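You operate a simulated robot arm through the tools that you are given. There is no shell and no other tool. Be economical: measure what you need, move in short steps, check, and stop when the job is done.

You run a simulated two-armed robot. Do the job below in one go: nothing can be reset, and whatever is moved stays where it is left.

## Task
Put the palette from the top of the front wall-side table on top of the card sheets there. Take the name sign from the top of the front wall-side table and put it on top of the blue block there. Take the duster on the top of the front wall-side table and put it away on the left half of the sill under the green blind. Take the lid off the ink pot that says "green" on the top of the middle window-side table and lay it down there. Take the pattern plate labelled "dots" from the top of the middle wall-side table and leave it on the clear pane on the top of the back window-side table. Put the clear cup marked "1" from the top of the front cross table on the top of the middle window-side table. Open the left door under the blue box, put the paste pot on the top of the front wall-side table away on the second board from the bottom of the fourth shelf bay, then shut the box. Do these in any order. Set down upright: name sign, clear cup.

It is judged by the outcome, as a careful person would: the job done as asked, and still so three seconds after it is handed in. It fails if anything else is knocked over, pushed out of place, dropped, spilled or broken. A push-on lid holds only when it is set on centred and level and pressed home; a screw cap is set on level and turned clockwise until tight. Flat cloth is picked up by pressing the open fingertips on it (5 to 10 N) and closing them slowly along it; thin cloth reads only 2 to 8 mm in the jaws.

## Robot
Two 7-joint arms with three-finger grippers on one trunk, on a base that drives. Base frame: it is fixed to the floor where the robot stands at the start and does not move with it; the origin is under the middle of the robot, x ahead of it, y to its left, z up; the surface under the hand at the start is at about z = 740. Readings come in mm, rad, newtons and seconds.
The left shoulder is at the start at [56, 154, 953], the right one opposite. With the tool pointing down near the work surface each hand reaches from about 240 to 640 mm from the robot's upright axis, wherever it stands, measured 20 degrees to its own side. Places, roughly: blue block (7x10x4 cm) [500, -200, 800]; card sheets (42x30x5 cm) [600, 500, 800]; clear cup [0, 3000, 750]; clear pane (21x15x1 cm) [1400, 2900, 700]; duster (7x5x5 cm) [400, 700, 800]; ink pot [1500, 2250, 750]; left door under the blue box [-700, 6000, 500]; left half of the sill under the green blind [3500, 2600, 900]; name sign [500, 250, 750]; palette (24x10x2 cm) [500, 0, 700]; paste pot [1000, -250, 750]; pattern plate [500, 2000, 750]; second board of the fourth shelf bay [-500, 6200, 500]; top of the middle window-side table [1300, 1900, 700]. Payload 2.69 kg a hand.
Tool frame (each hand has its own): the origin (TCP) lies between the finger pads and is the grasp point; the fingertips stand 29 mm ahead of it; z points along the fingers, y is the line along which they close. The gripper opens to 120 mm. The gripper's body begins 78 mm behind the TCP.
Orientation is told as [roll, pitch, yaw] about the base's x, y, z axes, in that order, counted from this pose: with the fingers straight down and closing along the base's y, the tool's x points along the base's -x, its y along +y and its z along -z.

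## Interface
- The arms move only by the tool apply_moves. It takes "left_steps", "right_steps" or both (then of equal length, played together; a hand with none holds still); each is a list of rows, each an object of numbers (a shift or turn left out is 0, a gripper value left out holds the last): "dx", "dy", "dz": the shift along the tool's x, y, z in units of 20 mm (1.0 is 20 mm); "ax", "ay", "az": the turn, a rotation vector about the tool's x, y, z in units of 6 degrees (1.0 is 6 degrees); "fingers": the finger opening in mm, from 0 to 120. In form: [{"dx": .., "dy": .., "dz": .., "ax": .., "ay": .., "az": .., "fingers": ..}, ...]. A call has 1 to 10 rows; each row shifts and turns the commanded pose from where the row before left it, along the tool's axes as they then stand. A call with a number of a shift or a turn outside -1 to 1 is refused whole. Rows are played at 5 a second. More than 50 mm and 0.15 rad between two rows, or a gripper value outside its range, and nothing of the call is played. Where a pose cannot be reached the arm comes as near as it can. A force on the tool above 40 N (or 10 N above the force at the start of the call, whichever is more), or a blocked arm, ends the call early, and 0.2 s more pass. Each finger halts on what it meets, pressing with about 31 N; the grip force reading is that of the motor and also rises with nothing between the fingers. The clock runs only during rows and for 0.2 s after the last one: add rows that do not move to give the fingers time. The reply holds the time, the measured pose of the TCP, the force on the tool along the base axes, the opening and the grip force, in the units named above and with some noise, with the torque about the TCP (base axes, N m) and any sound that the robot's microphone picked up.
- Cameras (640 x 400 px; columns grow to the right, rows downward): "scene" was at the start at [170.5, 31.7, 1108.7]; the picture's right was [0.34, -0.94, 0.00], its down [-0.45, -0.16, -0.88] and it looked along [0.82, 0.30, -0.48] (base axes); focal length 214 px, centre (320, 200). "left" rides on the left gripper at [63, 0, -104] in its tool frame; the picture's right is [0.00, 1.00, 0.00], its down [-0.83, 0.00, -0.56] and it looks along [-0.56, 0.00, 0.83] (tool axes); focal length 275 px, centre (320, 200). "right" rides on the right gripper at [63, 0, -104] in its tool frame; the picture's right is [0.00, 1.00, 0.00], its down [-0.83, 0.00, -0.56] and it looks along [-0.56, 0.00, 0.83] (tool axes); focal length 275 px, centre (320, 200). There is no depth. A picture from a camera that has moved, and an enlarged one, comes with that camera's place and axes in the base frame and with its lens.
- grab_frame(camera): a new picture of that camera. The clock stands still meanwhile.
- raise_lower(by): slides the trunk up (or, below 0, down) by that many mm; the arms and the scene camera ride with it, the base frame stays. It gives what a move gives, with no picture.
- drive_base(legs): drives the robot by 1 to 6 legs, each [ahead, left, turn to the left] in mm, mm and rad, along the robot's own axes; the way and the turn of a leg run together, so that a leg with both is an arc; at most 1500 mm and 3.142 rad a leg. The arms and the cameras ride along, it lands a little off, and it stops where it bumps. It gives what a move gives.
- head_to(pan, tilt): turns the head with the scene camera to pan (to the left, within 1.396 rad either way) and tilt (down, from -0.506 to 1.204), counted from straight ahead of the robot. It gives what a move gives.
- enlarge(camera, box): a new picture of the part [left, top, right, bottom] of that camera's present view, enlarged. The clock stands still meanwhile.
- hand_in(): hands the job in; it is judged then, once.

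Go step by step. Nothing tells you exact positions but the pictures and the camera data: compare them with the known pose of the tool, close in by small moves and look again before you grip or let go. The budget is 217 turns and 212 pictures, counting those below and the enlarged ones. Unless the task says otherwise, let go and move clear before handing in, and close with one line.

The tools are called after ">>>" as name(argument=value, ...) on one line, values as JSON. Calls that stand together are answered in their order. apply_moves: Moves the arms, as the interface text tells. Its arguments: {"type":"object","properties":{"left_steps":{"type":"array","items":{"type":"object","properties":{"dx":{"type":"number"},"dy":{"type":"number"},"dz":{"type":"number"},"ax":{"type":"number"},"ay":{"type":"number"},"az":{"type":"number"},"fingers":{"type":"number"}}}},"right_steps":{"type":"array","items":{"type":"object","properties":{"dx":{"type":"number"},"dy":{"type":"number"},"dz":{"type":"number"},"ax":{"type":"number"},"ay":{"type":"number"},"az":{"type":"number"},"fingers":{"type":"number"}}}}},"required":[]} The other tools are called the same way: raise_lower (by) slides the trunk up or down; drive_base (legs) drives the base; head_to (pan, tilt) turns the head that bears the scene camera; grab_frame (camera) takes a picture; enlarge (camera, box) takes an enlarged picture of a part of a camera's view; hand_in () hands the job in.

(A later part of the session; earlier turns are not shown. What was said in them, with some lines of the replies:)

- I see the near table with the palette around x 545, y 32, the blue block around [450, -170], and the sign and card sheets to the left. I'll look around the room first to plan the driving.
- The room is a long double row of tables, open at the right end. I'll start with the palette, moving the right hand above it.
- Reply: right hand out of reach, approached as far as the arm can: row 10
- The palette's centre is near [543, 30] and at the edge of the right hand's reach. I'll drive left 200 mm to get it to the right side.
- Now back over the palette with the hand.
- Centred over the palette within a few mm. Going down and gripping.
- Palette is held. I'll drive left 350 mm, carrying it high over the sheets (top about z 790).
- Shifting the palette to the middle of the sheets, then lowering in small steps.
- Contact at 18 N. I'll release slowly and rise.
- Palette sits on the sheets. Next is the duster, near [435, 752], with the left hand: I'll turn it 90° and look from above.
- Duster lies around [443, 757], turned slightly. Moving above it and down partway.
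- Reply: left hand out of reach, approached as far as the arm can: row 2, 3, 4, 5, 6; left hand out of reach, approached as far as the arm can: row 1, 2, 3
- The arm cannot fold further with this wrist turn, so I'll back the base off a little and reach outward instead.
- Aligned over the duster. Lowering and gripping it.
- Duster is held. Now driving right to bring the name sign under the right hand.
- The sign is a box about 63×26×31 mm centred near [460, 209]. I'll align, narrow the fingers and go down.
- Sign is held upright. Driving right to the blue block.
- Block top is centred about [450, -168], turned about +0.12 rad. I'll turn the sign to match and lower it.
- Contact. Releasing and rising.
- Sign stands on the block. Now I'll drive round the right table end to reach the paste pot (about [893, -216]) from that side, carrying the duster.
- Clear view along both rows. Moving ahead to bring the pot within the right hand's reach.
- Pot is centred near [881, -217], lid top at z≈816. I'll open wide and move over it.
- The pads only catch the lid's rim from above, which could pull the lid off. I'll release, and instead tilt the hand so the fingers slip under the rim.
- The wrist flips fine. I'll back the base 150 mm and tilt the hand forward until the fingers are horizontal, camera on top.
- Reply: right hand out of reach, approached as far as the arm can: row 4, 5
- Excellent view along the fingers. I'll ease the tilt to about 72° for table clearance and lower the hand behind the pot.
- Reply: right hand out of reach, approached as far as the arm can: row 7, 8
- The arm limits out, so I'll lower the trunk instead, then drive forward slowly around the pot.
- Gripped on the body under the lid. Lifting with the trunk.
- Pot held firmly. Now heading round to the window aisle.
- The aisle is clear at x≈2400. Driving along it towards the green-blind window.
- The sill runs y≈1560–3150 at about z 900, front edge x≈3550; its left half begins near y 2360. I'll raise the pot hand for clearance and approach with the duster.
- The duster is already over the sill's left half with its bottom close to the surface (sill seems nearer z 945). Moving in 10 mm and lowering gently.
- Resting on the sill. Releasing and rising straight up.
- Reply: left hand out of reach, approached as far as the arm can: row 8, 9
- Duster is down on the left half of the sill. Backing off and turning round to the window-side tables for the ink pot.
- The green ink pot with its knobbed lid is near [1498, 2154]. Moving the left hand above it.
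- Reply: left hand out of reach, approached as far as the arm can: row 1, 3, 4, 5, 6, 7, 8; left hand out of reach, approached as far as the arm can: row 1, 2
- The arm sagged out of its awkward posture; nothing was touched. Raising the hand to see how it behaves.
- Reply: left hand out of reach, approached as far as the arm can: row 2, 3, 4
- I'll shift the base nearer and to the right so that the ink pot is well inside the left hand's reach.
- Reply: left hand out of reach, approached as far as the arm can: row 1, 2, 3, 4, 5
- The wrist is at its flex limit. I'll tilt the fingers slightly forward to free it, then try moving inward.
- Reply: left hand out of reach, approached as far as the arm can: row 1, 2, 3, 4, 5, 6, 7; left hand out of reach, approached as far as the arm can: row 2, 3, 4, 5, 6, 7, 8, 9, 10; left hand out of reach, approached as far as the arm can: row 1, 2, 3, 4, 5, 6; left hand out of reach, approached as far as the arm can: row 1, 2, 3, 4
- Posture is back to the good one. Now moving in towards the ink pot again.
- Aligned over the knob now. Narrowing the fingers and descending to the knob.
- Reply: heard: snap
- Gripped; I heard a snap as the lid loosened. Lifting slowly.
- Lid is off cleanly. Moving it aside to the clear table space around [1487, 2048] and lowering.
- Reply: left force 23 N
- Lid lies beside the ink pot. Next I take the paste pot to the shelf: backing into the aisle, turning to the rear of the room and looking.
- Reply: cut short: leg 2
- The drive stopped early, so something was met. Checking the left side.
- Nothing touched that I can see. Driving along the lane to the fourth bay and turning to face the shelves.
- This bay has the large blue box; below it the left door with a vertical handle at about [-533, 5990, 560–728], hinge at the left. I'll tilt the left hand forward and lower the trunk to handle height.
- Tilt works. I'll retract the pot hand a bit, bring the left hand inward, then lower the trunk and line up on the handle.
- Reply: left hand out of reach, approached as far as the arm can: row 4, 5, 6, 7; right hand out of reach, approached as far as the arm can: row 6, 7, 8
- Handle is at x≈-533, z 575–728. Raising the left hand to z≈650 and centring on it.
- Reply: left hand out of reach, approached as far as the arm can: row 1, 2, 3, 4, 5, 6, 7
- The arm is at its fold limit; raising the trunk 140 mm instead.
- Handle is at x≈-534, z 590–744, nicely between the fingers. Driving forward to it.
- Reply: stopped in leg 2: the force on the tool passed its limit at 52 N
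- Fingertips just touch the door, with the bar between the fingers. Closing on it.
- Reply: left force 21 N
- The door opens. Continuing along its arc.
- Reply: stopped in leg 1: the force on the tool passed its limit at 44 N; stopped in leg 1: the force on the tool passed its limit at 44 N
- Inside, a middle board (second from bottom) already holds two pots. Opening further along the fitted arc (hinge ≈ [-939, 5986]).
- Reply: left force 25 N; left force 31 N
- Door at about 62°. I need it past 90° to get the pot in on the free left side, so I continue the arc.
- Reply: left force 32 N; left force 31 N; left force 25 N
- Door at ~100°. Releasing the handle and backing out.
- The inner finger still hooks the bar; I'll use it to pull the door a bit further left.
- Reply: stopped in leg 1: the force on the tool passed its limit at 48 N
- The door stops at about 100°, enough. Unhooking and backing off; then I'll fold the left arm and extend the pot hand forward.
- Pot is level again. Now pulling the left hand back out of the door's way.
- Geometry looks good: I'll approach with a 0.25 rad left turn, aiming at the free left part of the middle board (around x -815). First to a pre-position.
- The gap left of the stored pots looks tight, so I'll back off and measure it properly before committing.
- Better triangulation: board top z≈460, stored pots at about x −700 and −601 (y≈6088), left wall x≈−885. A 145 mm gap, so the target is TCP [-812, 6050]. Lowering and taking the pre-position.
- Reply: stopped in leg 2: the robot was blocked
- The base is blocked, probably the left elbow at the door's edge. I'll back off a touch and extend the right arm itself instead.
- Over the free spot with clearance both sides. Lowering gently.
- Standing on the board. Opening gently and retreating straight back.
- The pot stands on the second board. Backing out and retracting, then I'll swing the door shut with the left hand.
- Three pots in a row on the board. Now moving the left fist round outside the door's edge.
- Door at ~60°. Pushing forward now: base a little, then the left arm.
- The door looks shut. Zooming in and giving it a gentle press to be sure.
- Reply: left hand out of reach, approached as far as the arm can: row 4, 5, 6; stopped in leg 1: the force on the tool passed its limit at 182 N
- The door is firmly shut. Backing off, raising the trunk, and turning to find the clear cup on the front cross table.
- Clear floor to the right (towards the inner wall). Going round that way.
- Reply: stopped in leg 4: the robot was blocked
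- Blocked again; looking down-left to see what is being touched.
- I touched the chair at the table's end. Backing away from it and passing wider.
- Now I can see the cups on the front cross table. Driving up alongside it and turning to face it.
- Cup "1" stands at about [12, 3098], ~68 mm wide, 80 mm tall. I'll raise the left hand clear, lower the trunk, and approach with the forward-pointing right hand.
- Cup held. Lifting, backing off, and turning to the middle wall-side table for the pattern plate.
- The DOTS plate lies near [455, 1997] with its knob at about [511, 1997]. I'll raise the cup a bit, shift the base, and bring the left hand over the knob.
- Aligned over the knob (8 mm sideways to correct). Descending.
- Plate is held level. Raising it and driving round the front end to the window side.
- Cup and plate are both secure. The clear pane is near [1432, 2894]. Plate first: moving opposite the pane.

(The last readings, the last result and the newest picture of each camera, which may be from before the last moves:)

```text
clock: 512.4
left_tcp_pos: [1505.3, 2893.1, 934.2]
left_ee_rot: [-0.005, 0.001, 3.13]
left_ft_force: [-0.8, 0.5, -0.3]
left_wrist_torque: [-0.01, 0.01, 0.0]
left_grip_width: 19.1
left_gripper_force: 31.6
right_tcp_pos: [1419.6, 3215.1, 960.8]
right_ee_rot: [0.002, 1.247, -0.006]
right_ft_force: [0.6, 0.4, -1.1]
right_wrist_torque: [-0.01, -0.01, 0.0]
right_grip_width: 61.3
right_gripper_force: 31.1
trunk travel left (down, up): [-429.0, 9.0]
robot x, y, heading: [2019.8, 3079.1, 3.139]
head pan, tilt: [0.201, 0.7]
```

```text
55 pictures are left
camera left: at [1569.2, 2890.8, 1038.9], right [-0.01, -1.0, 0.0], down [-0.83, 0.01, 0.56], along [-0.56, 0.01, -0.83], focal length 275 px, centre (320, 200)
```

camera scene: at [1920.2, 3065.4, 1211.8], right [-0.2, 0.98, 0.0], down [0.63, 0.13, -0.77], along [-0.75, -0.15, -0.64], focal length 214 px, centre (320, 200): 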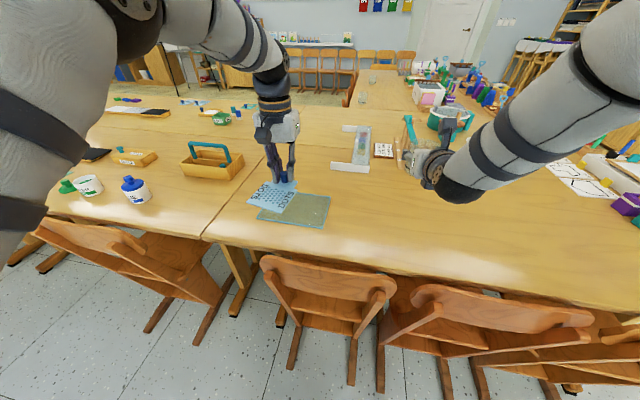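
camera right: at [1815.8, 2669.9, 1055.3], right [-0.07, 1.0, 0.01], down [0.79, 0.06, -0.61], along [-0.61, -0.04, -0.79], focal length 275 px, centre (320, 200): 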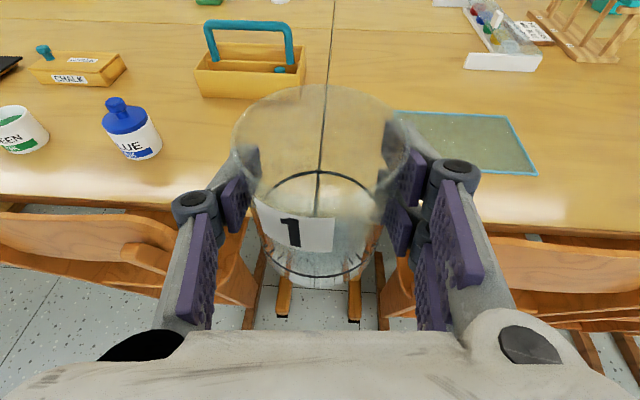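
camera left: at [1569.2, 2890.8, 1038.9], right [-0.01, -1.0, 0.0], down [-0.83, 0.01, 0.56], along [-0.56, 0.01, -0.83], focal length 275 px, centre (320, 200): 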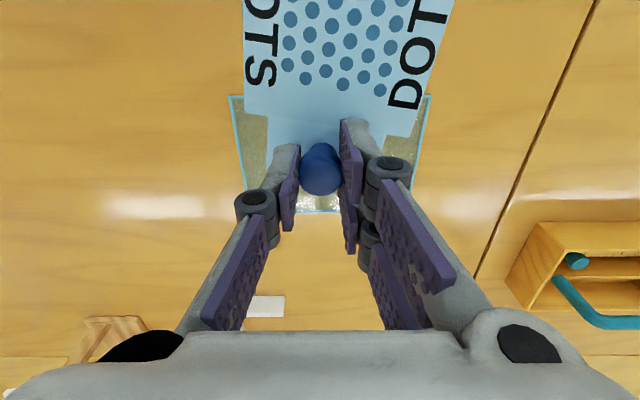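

Over the pane already; the plate hangs slightly yawed, which I'll correct. Pane is centred about [1427, 2881], so the knob should go to about [1382, 2881].

>>> drive_base(legs=[[50, 0, 0]])

>>> apply_moves(left_steps=[{"dx": -0.75, "dy": 0.14, "az": -0.6}, {"dx": -0.75, "dy": 0.14, "az": -0.6}, {"dx": -0.75, "dy": 0.14, "az": -0.6}, {"dx": -0.75, "dy": 0.14}, {"dx": -0.65}, {"dz": 1}, {"dz": 1}, {"dz": 1}, {"dz": 1}, {}])

>>> grab_frame(camera="left")

>>> enlarge(camera="scene", box=[200, 120, 380, 240])

```text
clock: 513.3
left_tcp_pos: [1455.4, 2891.9, 934.6]
left_ee_rot: [-0.004, -0.001, 3.129]
left_ft_force: [-0.9, 0.1, -0.5]
left_wrist_torque: [0.01, -0.01, 0.02]
left_grip_width: 19.4
left_gripper_force: 30.8
right_tcp_pos: [1369.8, 3214.7, 960.7]
right_ee_rot: [0.003, 1.247, -0.007]
right_ft_force: [-0.4, 0.2, -0.6]
right_wrist_torque: [0.0, -0.01, 0.02]
right_grip_width: 61.1
right_gripper_force: 30.6
trunk travel left (down, up): [-429.0, 9.0]
robot x, y, heading: [1964.6, 3082.5, 3.137]
head pan, tilt: [0.201, 0.7]
```

```text
clock: 515.5
left_tcp_pos: [1403.7, 2874.2, 852.6]
left_ee_rot: [-0.005, 0.0, -2.963]
left_ft_force: [0.0, -0.3, 0.0]
left_wrist_torque: [-0.01, 0.03, -0.02]
left_grip_width: 19.3
left_gripper_force: 30.6
left hand out of reach, approached as far as the arm can: row 4, 5
right_tcp_pos: [1369.9, 3215.0, 961.5]
right_ee_rot: [0.001, 1.247, -0.007]
right_ft_force: [0.2, 0.9, -0.6]
right_wrist_torque: [-0.01, 0.02, 0.0]
right_grip_width: 61.0
right_gripper_force: 30.9
trunk travel left (down, up): [-429.0, 9.0]
robot x, y, heading: [1971.1, 3079.3, 3.138]
head pan, tilt: [0.201, 0.7]
```

```text
54 pictures are left
camera left: at [1466.0, 2885.0, 957.0], right [0.17, -0.98, 0.0], down [-0.82, -0.15, 0.56], along [-0.55, -0.09, -0.83], focal length 275 px, centre (320, 200)
```

left: 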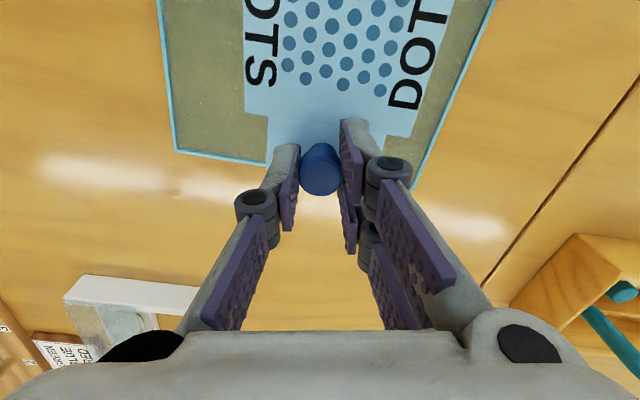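

```text
3.33 times, centred on (290, 180) of scene
camera zoom: at [1870.3, 3065.4, 1211.8], right [-0.2, 0.98, 0.0], down [0.63, 0.13, -0.76], along [-0.75, -0.15, -0.64], focal length 715 px, centre (420, 267)
```

zoom: 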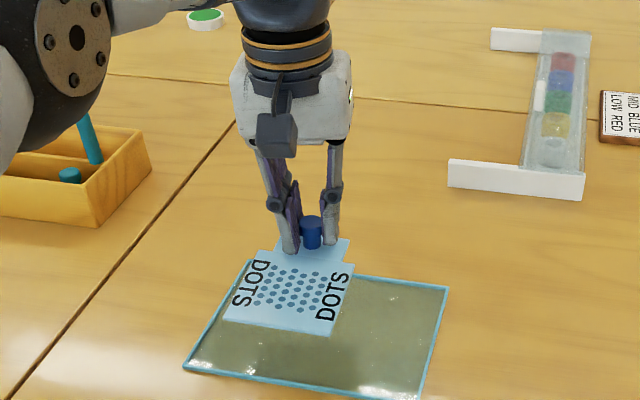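

Aligned with the pane; it needs about 20 mm further in and 10 mm to the right. Nudging the base.

>>> drive_base(legs=[[22, -9, 0]])

>>> apply_moves(left_steps=[{"dz": 1}, {"dz": 0.8}, {"dz": 0.5}, {}])

>>> enlarge(camera="scene", box=[200, 120, 380, 240])

```text
clock: 516.3
left_tcp_pos: [1381.7, 2883.6, 852.8]
left_ee_rot: [-0.002, 0.002, -2.962]
left_ft_force: [-0.7, -0.1, -0.6]
left_wrist_torque: [0.04, -0.01, 0.02]
left_grip_width: 19.2
left_gripper_force: 30.7
right_tcp_pos: [1348.5, 3223.8, 961.4]
right_ee_rot: [-0.001, 1.248, -0.006]
right_ft_force: [-0.2, 0.2, -0.2]
right_wrist_torque: [0.02, 0.0, 0.05]
right_grip_width: 61.4
right_gripper_force: 31.4
trunk travel left (down, up): [-429.0, 9.0]
robot x, y, heading: [1945.5, 3093.4, 3.134]
head pan, tilt: [0.201, 0.7]
```

```text
clock: 517.3
left_tcp_pos: [1382.2, 2883.8, 806.7]
left_ee_rot: [-0.004, 0.002, -2.96]
left_ft_force: [-0.1, 0.6, -0.5]
left_wrist_torque: [-0.01, 0.05, 0.01]
left_grip_width: 19.4
left_gripper_force: 31.1
right_tcp_pos: [1349.0, 3222.9, 960.2]
right_ee_rot: [0.003, 1.249, -0.007]
right_ft_force: [0.8, -0.4, -0.8]
right_wrist_torque: [0.0, 0.02, 0.02]
right_grip_width: 61.2
right_gripper_force: 30.5
trunk travel left (down, up): [-429.0, 9.0]
robot x, y, heading: [1944.8, 3089.5, 3.139]
head pan, tilt: [0.201, 0.7]
```

```text
3.33 times, centred on (290, 180) of scene
camera zoom: at [1848.7, 3074.2, 1211.8], right [-0.2, 0.98, 0.0], down [0.63, 0.13, -0.76], along [-0.75, -0.15, -0.64], focal length 715 px, centre (420, 267)
```

zoom: 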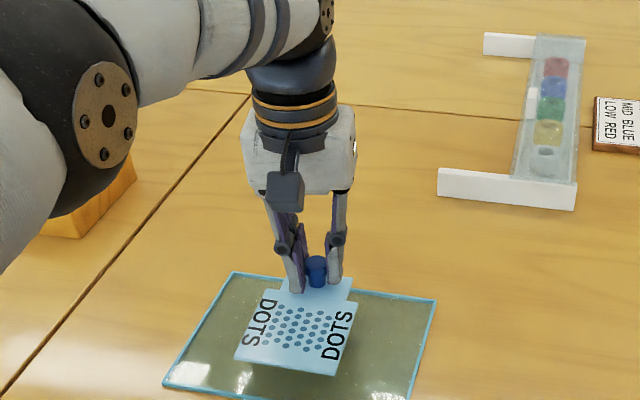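

>>> apply_moves(left_steps=[{"dz": 0.5}, {"dz": 0.2}, {"dz": 0.1}, {"dz": 0.1}, {"dz": 0.1}, {}])

>>> enlarge(camera="scene", box=[200, 120, 380, 240])

```text
clock: 518.7
left_tcp_pos: [1382.8, 2882.4, 787.6]
left_ee_rot: [-0.006, 0.0, -2.961]
left_ft_force: [0.4, 0.3, -0.8]
left_wrist_torque: [-0.01, 0.05, -0.03]
left_grip_width: 19.2
left_gripper_force: 30.8
right_tcp_pos: [1348.4, 3223.6, 961.8]
right_ee_rot: [0.002, 1.247, -0.004]
right_ft_force: [0.6, 0.7, -0.6]
right_wrist_torque: [0.04, 0.0, -0.03]
right_grip_width: 61.5
right_gripper_force: 31.5
trunk travel left (down, up): [-429.0, 9.0]
robot x, y, heading: [1947.5, 3092.5, 3.145]
head pan, tilt: [0.201, 0.7]
```

```text
3.33 times, centred on (290, 180) of scene
camera zoom: at [1848.7, 3074.2, 1211.7], right [-0.2, 0.98, 0.0], down [0.63, 0.13, -0.76], along [-0.75, -0.15, -0.64], focal length 715 px, centre (420, 267)
```

zoom: 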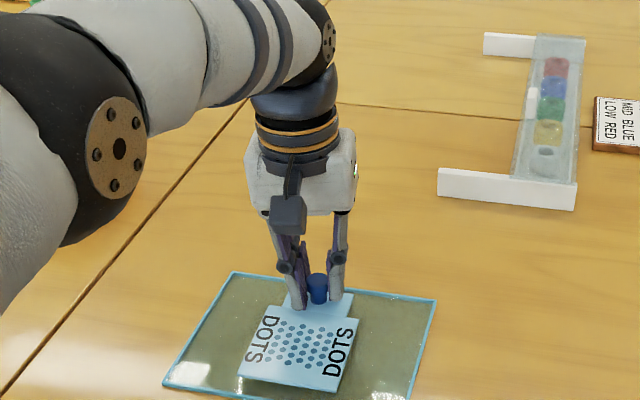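

>>> apply_moves(left_steps=[{"dz": 0.1}, {"dz": 0.1}, {"dz": 0.1}, {}])

```text
clock: 519.7
left_tcp_pos: [1384.9, 2883.5, 781.6]
left_ee_rot: [-0.004, -0.004, -2.961]
left_ft_force: [-2.6, -2.0, 8.0]
left_wrist_torque: [0.29, -0.14, 0.02]
left_grip_width: 19.2
left_gripper_force: 31.2
right_tcp_pos: [1349.3, 3223.9, 962.8]
right_ee_rot: [0.001, 1.249, -0.006]
right_ft_force: [0.1, 0.6, -0.2]
right_wrist_torque: [0.01, -0.01, -0.01]
right_grip_width: 61.4
right_gripper_force: 31.1
trunk travel left (down, up): [-429.0, 9.0]
robot x, y, heading: [1946.7, 3090.2, 3.137]
head pan, tilt: [0.201, 0.7]
```

Contact at 8 N. Releasing and rising.

>>> apply_moves(left_steps=[{"fingers": 26}, {"fingers": 36}, {"fingers": 48}, {"dz": -0.5}, {"dz": -1}, {"dz": -1}, {"dz": -1}, {"dz": -1}, {"dz": -1}, {"dz": -1}])

>>> enlarge(camera="scene", box=[200, 120, 380, 240])

>>> grab_frame(camera="left")

```text
clock: 521.9
left_tcp_pos: [1383.9, 2883.2, 912.7]
left_ee_rot: [-0.005, 0.001, -2.961]
left_ft_force: [0.4, 0.2, -0.1]
left_wrist_torque: [-0.01, 0.0, 0.02]
left_grip_width: 48.0
left_gripper_force: 0.1
right_tcp_pos: [1349.1, 3222.1, 963.0]
right_ee_rot: [0.003, 1.248, -0.008]
right_ft_force: [0.1, 0.1, -0.2]
right_wrist_torque: [-0.01, 0.0, -0.02]
right_grip_width: 61.4
right_gripper_force: 30.9
trunk travel left (down, up): [-429.0, 9.0]
robot x, y, heading: [1946.7, 3090.9, 3.142]
head pan, tilt: [0.201, 0.7]
```

```text
3.33 times, centred on (290, 180) of scene
camera zoom: at [1848.9, 3074.3, 1211.8], right [-0.2, 0.98, 0.0], down [0.63, 0.13, -0.77], along [-0.75, -0.15, -0.64], focal length 715 px, centre (420, 267)
```

zoom: 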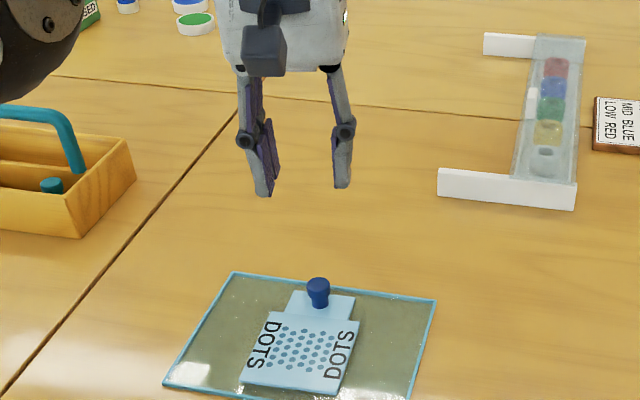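

```text
49 pictures are left
camera left: at [1445.3, 2893.7, 1016.7], right [0.17, -0.98, 0.0], down [-0.82, -0.15, 0.56], along [-0.55, -0.09, -0.83], focal length 275 px, centre (320, 200)
```

left: 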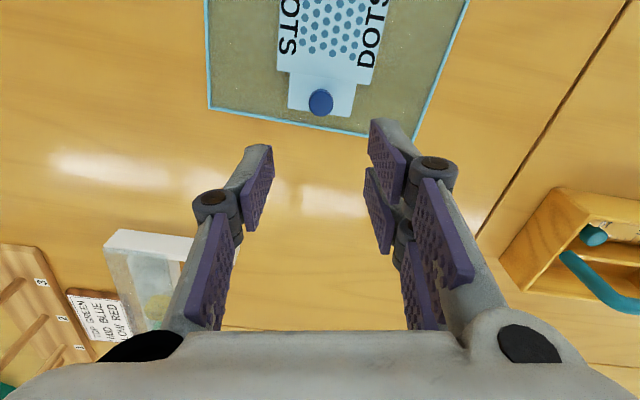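

Plate is on the pane. Now the cup: raising the left hand for clearance, backing off and moving to the free spot between the blue ink pot and the table seam.

>>> apply_moves(left_steps=[{"dz": -1}, {"dz": -1}, {"dz": -1}, {"dz": -1}, {"dz": -1, "dx": 0.5}, {"dz": -1, "dx": 0.5}, {"dz": -1, "dx": 0.5}, {"dz": -1, "dx": 0.5}])

>>> drive_base(legs=[[-180, 0, 0], [0, 712, 0]])

>>> grab_frame(camera="right")

>>> grab_frame(camera="scene")

```text
clock: 523.7
left_tcp_pos: [1423.8, 2889.9, 1073.0]
left_ee_rot: [-0.004, 0.004, -2.963]
left_ft_force: [-0.2, -0.2, 0.3]
left_wrist_torque: [-0.01, -0.01, 0.02]
left_grip_width: 48.1
left_gripper_force: 0.0
left hand out of reach, approached as far as the arm can: row 3, 4, 5, 7
right_tcp_pos: [1349.1, 3224.5, 962.8]
right_ee_rot: [0.002, 1.248, -0.006]
right_ft_force: [-0.5, -0.2, -0.2]
right_wrist_torque: [-0.03, 0.03, 0.01]
right_grip_width: 61.5
right_gripper_force: 30.8
trunk travel left (down, up): [-429.0, 9.0]
robot x, y, heading: [1946.6, 3093.4, 3.141]
head pan, tilt: [0.201, 0.7]
```

```text
clock: 530.8
left_tcp_pos: [1594.1, 2161.5, 1071.7]
left_ee_rot: [-0.004, 0.004, -2.968]
left_ft_force: [-0.5, 0.3, -0.4]
left_wrist_torque: [-0.02, -0.01, 0.03]
left_grip_width: 48.3
left_gripper_force: 0.2
right_tcp_pos: [1519.9, 2495.1, 961.5]
right_ee_rot: [0.0, 1.245, -0.012]
right_ft_force: [-0.2, -0.5, -0.3]
right_wrist_torque: [0.0, 0.0, -0.02]
right_grip_width: 61.4
right_gripper_force: 31.3
trunk travel left (down, up): [-429.0, 9.0]
robot x, y, heading: [2118.6, 2358.1, 3.131]
head pan, tilt: [0.201, 0.7]
```

```text
48 pictures are left
camera right: at [1599.3, 2495.0, 1055.4], right [0.01, 1.0, 0.0], down [0.79, -0.01, -0.61], along [-0.61, 0.01, -0.79], focal length 275 px, centre (320, 200)
```

right: 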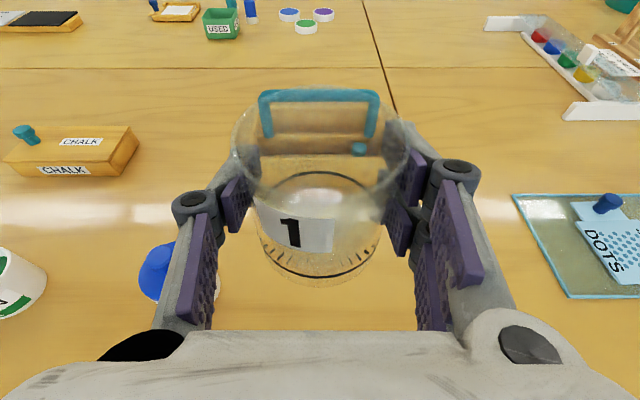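

```text
47 pictures are left
camera scene: at [2019.0, 2343.8, 1211.7], right [-0.19, 0.98, 0.0], down [0.63, 0.12, -0.76], along [-0.75, -0.15, -0.64], focal length 214 px, centre (320, 200)
```

scene: 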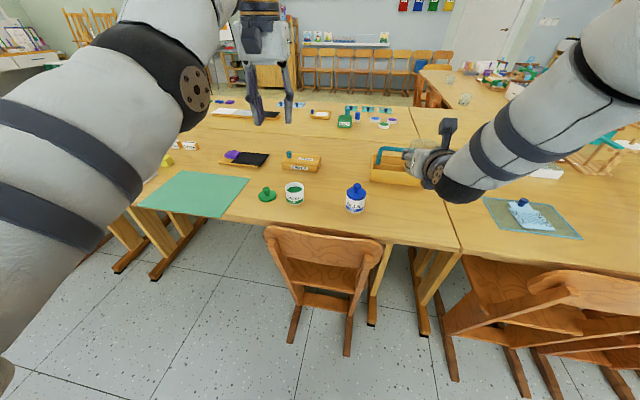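

Lowering the trunk with the cup over the free spot near [1480, 2510].

>>> drive_base(legs=[[42, -15, 0.01]])

>>> raise_lower(by=-160)

>>> grab_frame(camera="right")

>>> grab_frame(camera="scene")

```text
clock: 531.7
left_tcp_pos: [1552.6, 2172.0, 1071.7]
left_ee_rot: [-0.002, 0.004, -2.96]
left_ft_force: [-0.7, 0.4, -0.5]
left_wrist_torque: [0.01, -0.03, 0.0]
left_grip_width: 47.9
left_gripper_force: 0.1
right_tcp_pos: [1475.3, 2506.8, 961.5]
right_ee_rot: [0.0, 1.247, -0.002]
right_ft_force: [-0.2, 1.2, -0.8]
right_wrist_torque: [0.0, -0.01, 0.04]
right_grip_width: 61.5
right_gripper_force: 31.0
trunk travel left (down, up): [-429.0, 9.0]
robot x, y, heading: [2075.4, 2373.3, -3.141]
head pan, tilt: [0.201, 0.7]
```

```text
clock: 533.0
left_tcp_pos: [1534.4, 2171.1, 769.2]
left_ee_rot: [0.061, 0.34, -2.946]
left_ft_force: [5.7, 1.0, 19.5]
left_wrist_torque: [-0.28, -0.07, 0.24]
left_grip_width: 54.1
left_gripper_force: 3.1
right_tcp_pos: [1479.6, 2505.1, 832.0]
right_ee_rot: [0.0, 1.237, -0.003]
right_ft_force: [-0.4, -0.3, 0.3]
right_wrist_torque: [-0.01, -0.03, 0.01]
right_grip_width: 61.3
right_gripper_force: 31.4
trunk travel left (down, up): [-306.0, 132.0]
robot x, y, heading: [2076.9, 2373.8, -3.144]
head pan, tilt: [0.201, 0.7]
stopped: the force on the tool passed its limit at 115 N (the readings are from after the stop); the commanded pose is now the measured one
```

```text
46 pictures are left
camera right: at [1556.0, 2504.8, 926.4], right [0.0, 1.0, 0.0], down [0.8, 0.0, -0.6], along [-0.6, 0.0, -0.8], focal length 275 px, centre (320, 200)
```

right: 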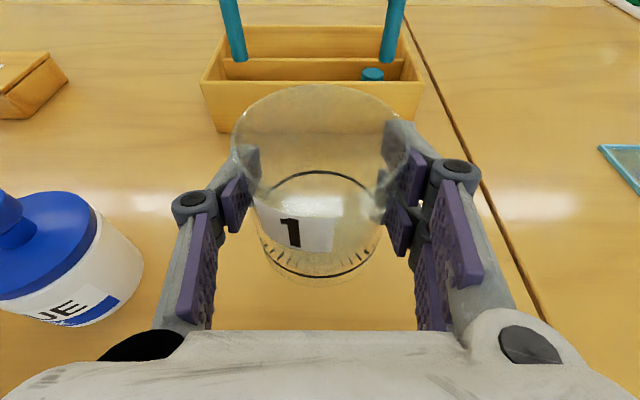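

```text
45 pictures are left
camera scene: at [1900.3, 2358.1, 1070.8], right [-0.2, 0.98, 0.0], down [0.63, 0.13, -0.77], along [-0.75, -0.15, -0.64], focal length 214 px, centre (320, 200)
```

scene: 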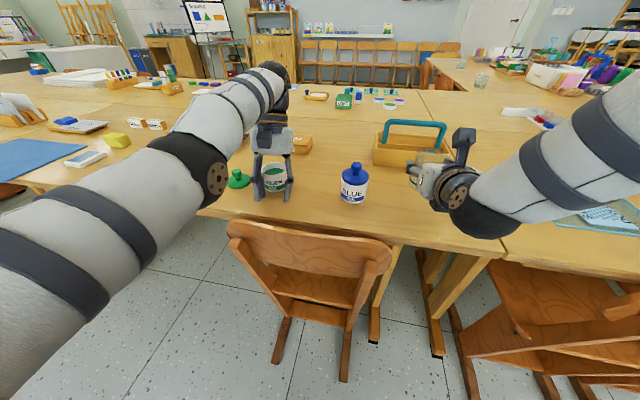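

The left arm slumped onto the table around the green ink pot. Checking carefully before moving.

>>> enlarge(camera="scene", box=[200, 90, 400, 220])

>>> grab_frame(camera="left")

```text
3.08 times, centred on (300, 155) of scene
camera zoom: at [1900.3, 2358.1, 1070.8], right [-0.2, 0.98, 0.0], down [0.63, 0.13, -0.77], along [-0.75, -0.15, -0.64], focal length 660 px, centre (382, 338)
```

zoom: 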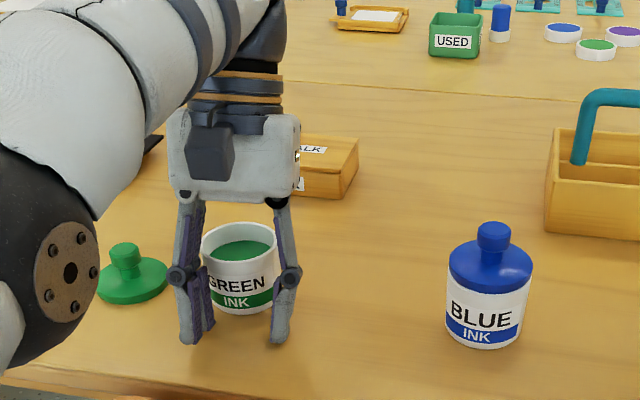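

```text
43 pictures are left
camera left: at [1556.2, 2182.3, 889.6], right [0.17, -0.98, 0.06], down [-0.96, -0.15, 0.24], along [-0.23, -0.1, -0.97], focal length 275 px, centre (320, 200)
```

left: 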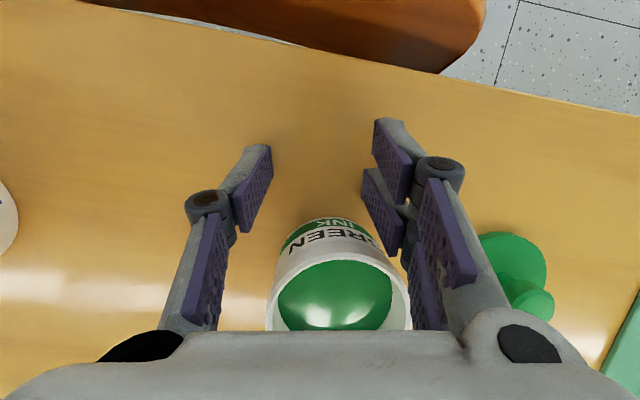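

The pot is still upright at its place with its ink. I'll raise the trunk straight up to lift the left hand out vertically.

>>> raise_lower(by=110)

>>> enlarge(camera="scene", box=[150, 90, 400, 250])

```text
clock: 534.5
left_tcp_pos: [1542.7, 2171.6, 1020.8]
left_ee_rot: [0.01, 0.083, -2.958]
left_ft_force: [0.1, -0.7, -0.3]
left_wrist_torque: [0.02, -0.06, -0.01]
left_grip_width: 47.9
left_gripper_force: 0.1
right_tcp_pos: [1477.4, 2504.8, 940.7]
right_ee_rot: [0.001, 1.233, -0.001]
right_ft_force: [-0.3, 0.0, -1.2]
right_wrist_torque: [0.01, 0.04, -0.02]
right_grip_width: 61.3
right_gripper_force: 30.7
trunk travel left (down, up): [-416.0, 22.0]
robot x, y, heading: [2078.8, 2372.9, -3.141]
head pan, tilt: [0.201, 0.7]
```

```text
2.50 times, centred on (275, 170) of scene
camera zoom: at [1960.6, 2357.8, 1197.5], right [-0.2, 0.98, 0.0], down [0.63, 0.13, -0.76], along [-0.75, -0.15, -0.64], focal length 536 px, centre (432, 275)
```

zoom: 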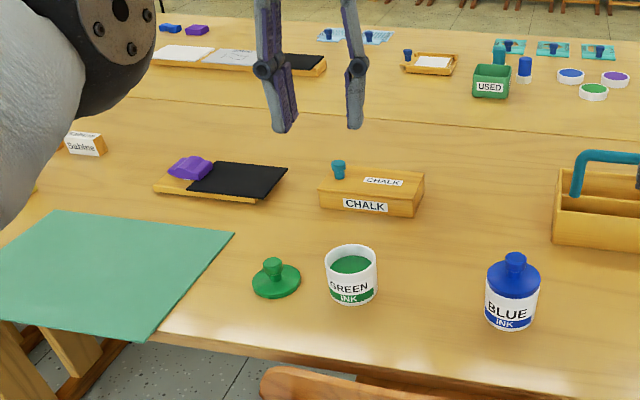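

All well: ink pot and lid undisturbed. I'll tuck the left hand back and outward to a relaxed posture, clear of the table, before lowering again.

>>> apply_moves(left_steps=[{"dx": 0.9, "dy": 0.5}, {"dx": 0.9, "dy": 0.8}, {"dx": 0.9, "dy": 1}, {"dx": 0.9, "dy": 1}, {"dx": 0.9, "dy": 1}, {"dx": 0.9, "dy": 1}, {"dx": 0.9, "dy": 1}, {"dx": 0.9, "dy": 1}, {"dx": 0.9, "dy": 1}, {"dx": 0.9, "dy": 1}])

>>> raise_lower(by=-30)

```text
clock: 536.6
left_tcp_pos: [1569.4, 2045.1, 1057.1]
left_ee_rot: [0.011, 0.08, -2.959]
left_ft_force: [0.4, -0.2, -0.6]
left_wrist_torque: [0.0, -0.03, 0.0]
left_grip_width: 48.0
left_gripper_force: 0.1
left hand out of reach, approached as far as the arm can: row 1, 2, 3, 4, 5, 6, 7, 8, 9, 10
right_tcp_pos: [1477.4, 2503.8, 941.3]
right_ee_rot: [0.003, 1.234, -0.002]
right_ft_force: [0.2, 0.9, -1.1]
right_wrist_torque: [0.01, 0.0, -0.01]
right_grip_width: 61.4
right_gripper_force: 31.8
trunk travel left (down, up): [-416.0, 22.0]
robot x, y, heading: [2078.3, 2375.3, -3.139]
head pan, tilt: [0.201, 0.7]
```

```text
clock: 537.4
left_tcp_pos: [1567.8, 2046.2, 1026.1]
left_ee_rot: [0.01, 0.079, -2.958]
left_ft_force: [-0.2, -1.1, 0.3]
left_wrist_torque: [0.01, 0.01, -0.01]
left_grip_width: 48.1
left_gripper_force: 0.1
right_tcp_pos: [1477.2, 2505.4, 912.9]
right_ee_rot: [-0.001, 1.236, -0.005]
right_ft_force: [0.1, -0.4, -0.7]
right_wrist_torque: [-0.02, -0.03, 0.0]
right_grip_width: 61.1
right_gripper_force: 30.9
trunk travel left (down, up): [-386.0, 52.0]
robot x, y, heading: [2074.9, 2378.8, -3.138]
head pan, tilt: [0.201, 0.7]
```

>>> apply_moves(left_steps=[{"dz": -1, "dy": 0.5}, {"dz": -1, "dy": 0.5}, {"dz": -1, "dy": 0.5}, {"dx": 1}, {"dx": 1}, {"dx": 1}, {"dx": 1}, {"dx": 1}, {"dx": 1}, {"dx": 1}])

>>> raise_lower(by=-40)

```text
clock: 539.6
left_tcp_pos: [1706.2, 2058.0, 1053.4]
left_ee_rot: [-0.003, 0.091, -2.947]
left_ft_force: [0.0, -0.2, 0.5]
left_wrist_torque: [0.01, 0.03, -0.02]
left_grip_width: 48.0
left_gripper_force: 0.0
left hand out of reach, approached as far as the arm can: row 2, 3
right_tcp_pos: [1477.7, 2505.7, 910.7]
right_ee_rot: [0.002, 1.232, -0.004]
right_ft_force: [-0.5, -0.1, 0.2]
right_wrist_torque: [0.02, -0.03, -0.01]
right_grip_width: 61.3
right_gripper_force: 31.3
trunk travel left (down, up): [-386.0, 52.0]
robot x, y, heading: [2076.4, 2370.7, -3.141]
head pan, tilt: [0.201, 0.7]
```

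```text
clock: 540.4
left_tcp_pos: [1690.4, 2062.9, 983.8]
left_ee_rot: [0.025, 0.173, -2.956]
left_ft_force: [-0.1, 0.1, 0.3]
left_wrist_torque: [-0.01, -0.01, 0.02]
left_grip_width: 47.9
left_gripper_force: 0.0
right_tcp_pos: [1476.0, 2504.7, 871.3]
right_ee_rot: [0.002, 1.237, -0.004]
right_ft_force: [0.2, -0.2, -0.6]
right_wrist_torque: [0.04, -0.02, 0.02]
right_grip_width: 61.2
right_gripper_force: 30.8
trunk travel left (down, up): [-346.0, 92.0]
robot x, y, heading: [2077.6, 2372.6, -3.141]
head pan, tilt: [0.201, 0.7]
```

>>> raise_lower(by=-70)

>>> grab_frame(camera="right")

>>> grab_frame(camera="scene")

```text
clock: 541.5
left_tcp_pos: [1679.0, 2061.6, 879.7]
left_ee_rot: [0.043, 0.273, -2.951]
left_ft_force: [0.7, -0.3, -0.8]
left_wrist_torque: [-0.02, 0.01, 0.0]
left_grip_width: 47.9
left_gripper_force: 0.0
right_tcp_pos: [1477.2, 2504.9, 801.9]
right_ee_rot: [0.002, 1.235, -0.001]
right_ft_force: [0.3, 0.2, -0.7]
right_wrist_torque: [0.0, 0.01, 0.01]
right_grip_width: 61.2
right_gripper_force: 31.3
trunk travel left (down, up): [-276.0, 162.0]
robot x, y, heading: [2074.6, 2374.9, -3.138]
head pan, tilt: [0.201, 0.7]
```

```text
41 pictures are left
camera right: at [1555.0, 2504.5, 897.1], right [0.0, 1.0, 0.0], down [0.8, 0.0, -0.6], along [-0.6, 0.0, -0.8], focal length 275 px, centre (320, 200)
```

right: 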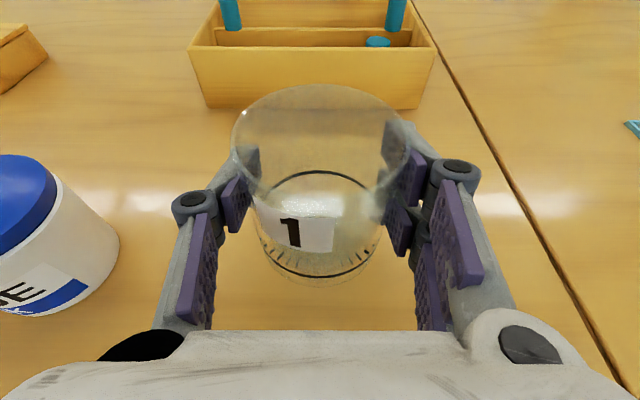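

```text
40 pictures are left
camera scene: at [1890.8, 2361.2, 1041.8], right [-0.16, 0.99, 0.0], down [0.63, 0.1, -0.77], along [-0.76, -0.12, -0.64], focal length 214 px, centre (320, 200)
```

scene: 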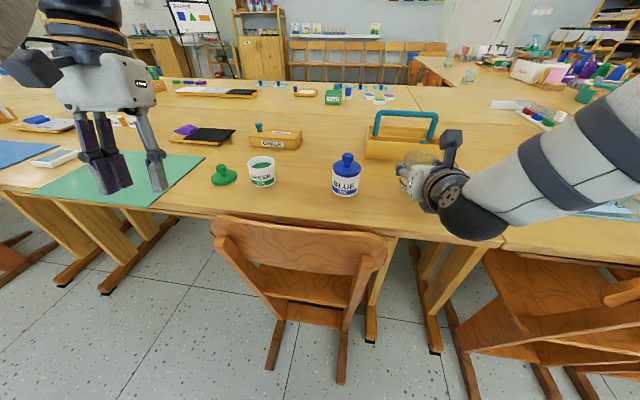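

>>> raise_lower(by=-8)

>>> apply_moves(right_steps=[{"dx": -0.1, "dz": 0.03}, {"dx": -0.1, "dz": 0.03}, {}])

>>> enlarge(camera="scene", box=[340, 100, 500, 240])

```text
clock: 542.1
left_tcp_pos: [1678.1, 2060.3, 871.4]
left_ee_rot: [0.043, 0.274, -2.951]
left_ft_force: [-0.3, 0.2, -0.4]
left_wrist_torque: [0.03, 0.01, 0.0]
left_grip_width: 47.9
left_gripper_force: 0.1
right_tcp_pos: [1476.3, 2504.4, 794.8]
right_ee_rot: [0.0, 1.233, -0.002]
right_ft_force: [-0.3, 0.6, -1.0]
right_wrist_torque: [0.02, -0.03, 0.01]
right_grip_width: 61.0
right_gripper_force: 31.3
trunk travel left (down, up): [-268.0, 170.0]
robot x, y, heading: [2073.4, 2375.3, -3.138]
head pan, tilt: [0.201, 0.7]
```

```text
clock: 542.9
left_tcp_pos: [1677.5, 2060.8, 870.3]
left_ee_rot: [0.041, 0.274, -2.951]
left_ft_force: [0.6, 0.9, 0.1]
left_wrist_torque: [-0.01, 0.01, -0.02]
left_grip_width: 48.0
left_gripper_force: 0.0
right_tcp_pos: [1477.0, 2504.2, 789.0]
right_ee_rot: [0.001, 1.236, -0.003]
right_ft_force: [0.1, 0.9, -0.5]
right_wrist_torque: [0.0, 0.04, -0.03]
right_grip_width: 61.0
right_gripper_force: 30.8
trunk travel left (down, up): [-268.0, 170.0]
robot x, y, heading: [2073.6, 2374.9, -3.138]
head pan, tilt: [0.201, 0.7]
```

```text
2.86 times, centred on (420, 170) of scene
camera zoom: at [1889.0, 2360.6, 1033.8], right [-0.17, 0.99, 0.0], down [0.63, 0.11, -0.77], along [-0.76, -0.13, -0.64], focal length 613 px, centre (34, 286)
```

zoom: 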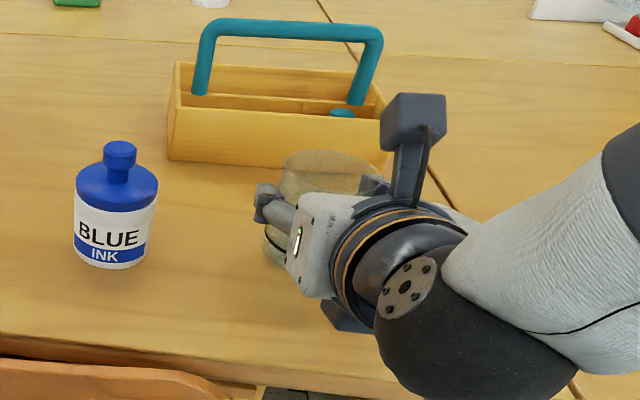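

>>> apply_moves(right_steps=[{"dx": -0.1, "dz": 0.03}, {"dx": -0.1, "dz": 0.03}, {}])

>>> apply_moves(right_steps=[{"dx": -0.08, "dz": 0.03}, {"dx": -0.05, "dz": 0.02}, {}])

```text
clock: 543.7
left_tcp_pos: [1680.3, 2059.7, 872.3]
left_ee_rot: [0.04, 0.276, -2.952]
left_ft_force: [0.2, -0.8, -0.1]
left_wrist_torque: [0.02, -0.03, 0.0]
left_grip_width: 47.9
left_gripper_force: 0.1
right_tcp_pos: [1476.2, 2505.0, 786.7]
right_ee_rot: [0.0, 1.238, -0.004]
right_ft_force: [-1.4, 0.3, 4.0]
right_wrist_torque: [0.03, 0.15, 0.03]
right_grip_width: 61.4
right_gripper_force: 30.6
trunk travel left (down, up): [-268.0, 170.0]
robot x, y, heading: [2077.4, 2375.6, -3.143]
head pan, tilt: [0.201, 0.7]
```

```text
clock: 544.5
left_tcp_pos: [1678.6, 2060.0, 872.7]
left_ee_rot: [0.041, 0.274, -2.952]
left_ft_force: [-0.3, -0.3, 1.4]
left_wrist_torque: [0.0, 0.03, -0.04]
left_grip_width: 47.8
left_gripper_force: 0.0
right_tcp_pos: [1478.6, 2503.7, 787.1]
right_ee_rot: [0.0, 1.242, -0.003]
right_ft_force: [-4.2, -0.2, 22.9]
right_wrist_torque: [0.19, 0.61, -0.01]
right_grip_width: 61.5
right_gripper_force: 30.9
trunk travel left (down, up): [-268.0, 170.0]
robot x, y, heading: [2073.5, 2377.3, -3.138]
head pan, tilt: [0.201, 0.7]
```

Cup is standing on the table. Easing the pressure, releasing slowly, and backing straight out.

>>> apply_moves(right_steps=[{"dx": 0.12, "dz": -0.04}, {"fingers": 64}, {"fingers": 70}, {"fingers": 80}, {"fingers": 95}, {}, {"dz": -0.95, "dx": -0.32}, {"dz": -0.95, "dx": -0.32}, {"dz": -0.95, "dx": -0.32}, {"dz": -0.95, "dx": -0.32}])

>>> grab_frame(camera="right")

```text
clock: 546.7
left_tcp_pos: [1677.5, 2061.0, 871.4]
left_ee_rot: [0.043, 0.275, -2.95]
left_ft_force: [0.4, 0.9, -0.7]
left_wrist_torque: [0.0, -0.01, 0.03]
left_grip_width: 48.1
left_gripper_force: 0.1
right_tcp_pos: [1557.7, 2505.1, 784.7]
right_ee_rot: [0.0, 1.235, -0.001]
right_ft_force: [-0.5, -0.1, -0.4]
right_wrist_torque: [-0.02, 0.0, -0.03]
right_grip_width: 95.3
right_gripper_force: 0.0
trunk travel left (down, up): [-268.0, 170.0]
robot x, y, heading: [2072.6, 2373.4, -3.14]
head pan, tilt: [0.201, 0.7]
```

```text
38 pictures are left
camera right: at [1635.1, 2504.9, 880.5], right [0.0, 1.0, 0.0], down [0.8, 0.0, -0.6], along [-0.6, 0.0, -0.8], focal length 275 px, centre (320, 200)
```

right: 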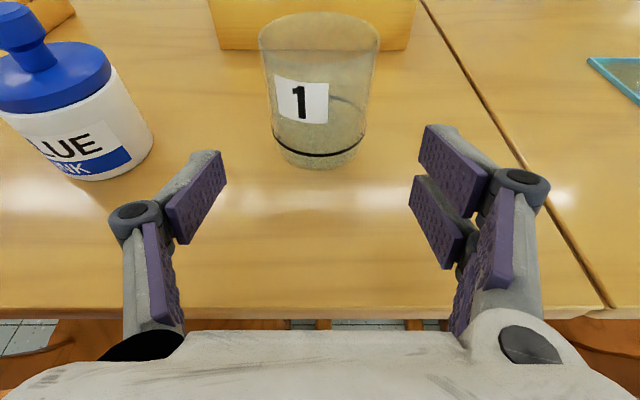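

Cup "1" stands upright. Backing away clear and taking a last look.

>>> drive_base(legs=[[-350, 0, 0]])

>>> head_to(pan=0.0, tilt=0.4)

>>> grab_frame(camera="scene")

>>> enlarge(camera="scene", box=[180, 120, 460, 260])

```text
clock: 549.0
left_tcp_pos: [2029.2, 2061.8, 871.2]
left_ee_rot: [0.043, 0.275, -2.954]
left_ft_force: [0.7, 0.3, 0.1]
left_wrist_torque: [-0.01, -0.04, -0.01]
left_grip_width: 47.8
left_gripper_force: 0.0
right_tcp_pos: [1907.6, 2507.1, 786.3]
right_ee_rot: [0.0, 1.236, -0.005]
right_ft_force: [-0.2, 0.9, -0.3]
right_wrist_torque: [-0.04, -0.02, 0.0]
right_grip_width: 94.8
right_gripper_force: 0.1
trunk travel left (down, up): [-268.0, 170.0]
robot x, y, heading: [2426.5, 2372.0, 3.139]
head pan, tilt: [0.201, 0.7]
```

```text
clock: 549.8
left_tcp_pos: [2026.9, 2062.4, 871.2]
left_ee_rot: [0.042, 0.275, -2.954]
left_ft_force: [0.1, -0.7, -0.6]
left_wrist_torque: [0.02, 0.02, -0.01]
left_grip_width: 47.8
left_gripper_force: 0.0
right_tcp_pos: [1907.5, 2507.0, 784.3]
right_ee_rot: [0.0, 1.235, -0.004]
right_ft_force: [0.1, 0.1, 0.0]
right_wrist_torque: [0.02, 0.0, 0.03]
right_grip_width: 94.8
right_gripper_force: 0.0
trunk travel left (down, up): [-268.0, 170.0]
robot x, y, heading: [2427.3, 2375.1, 3.138]
head pan, tilt: [0.0, 0.4]
```

```text
37 pictures are left
camera scene: at [2231.0, 2375.3, 1060.1], right [0.0, 1.0, 0.0], down [0.39, 0.0, -0.92], along [-0.92, 0.0, -0.39], focal length 214 px, centre (320, 200)
```

scene: 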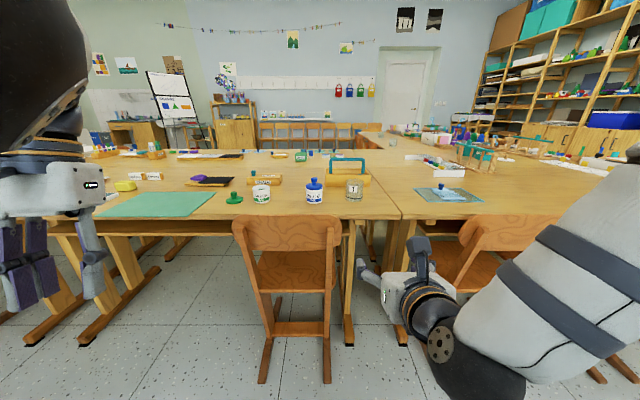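

```text
2.29 times, centred on (320, 190) of scene
camera zoom: at [2231.0, 2375.3, 1060.1], right [0.0, 1.0, 0.0], down [0.39, 0.0, -0.92], along [-0.92, 0.0, -0.39], focal length 490 px, centre (320, 223)
```

zoom: 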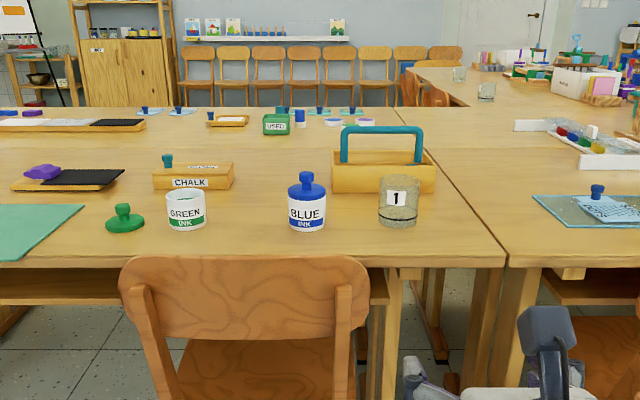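

The plate is on the pane, the cup stands on the middle window-side table, and the green lid lies beside its pot. I saw each of the other items in place when I left it, so I'm handing in.

>>> hand_in()

```text
The job is handed in.
```

The job is handed in: all seven tasks are done. Along the way I lightly bumped the chair at the end of the front cross table, and the left hand once slumped around the green ink pot; both looked undisturbed afterwards.
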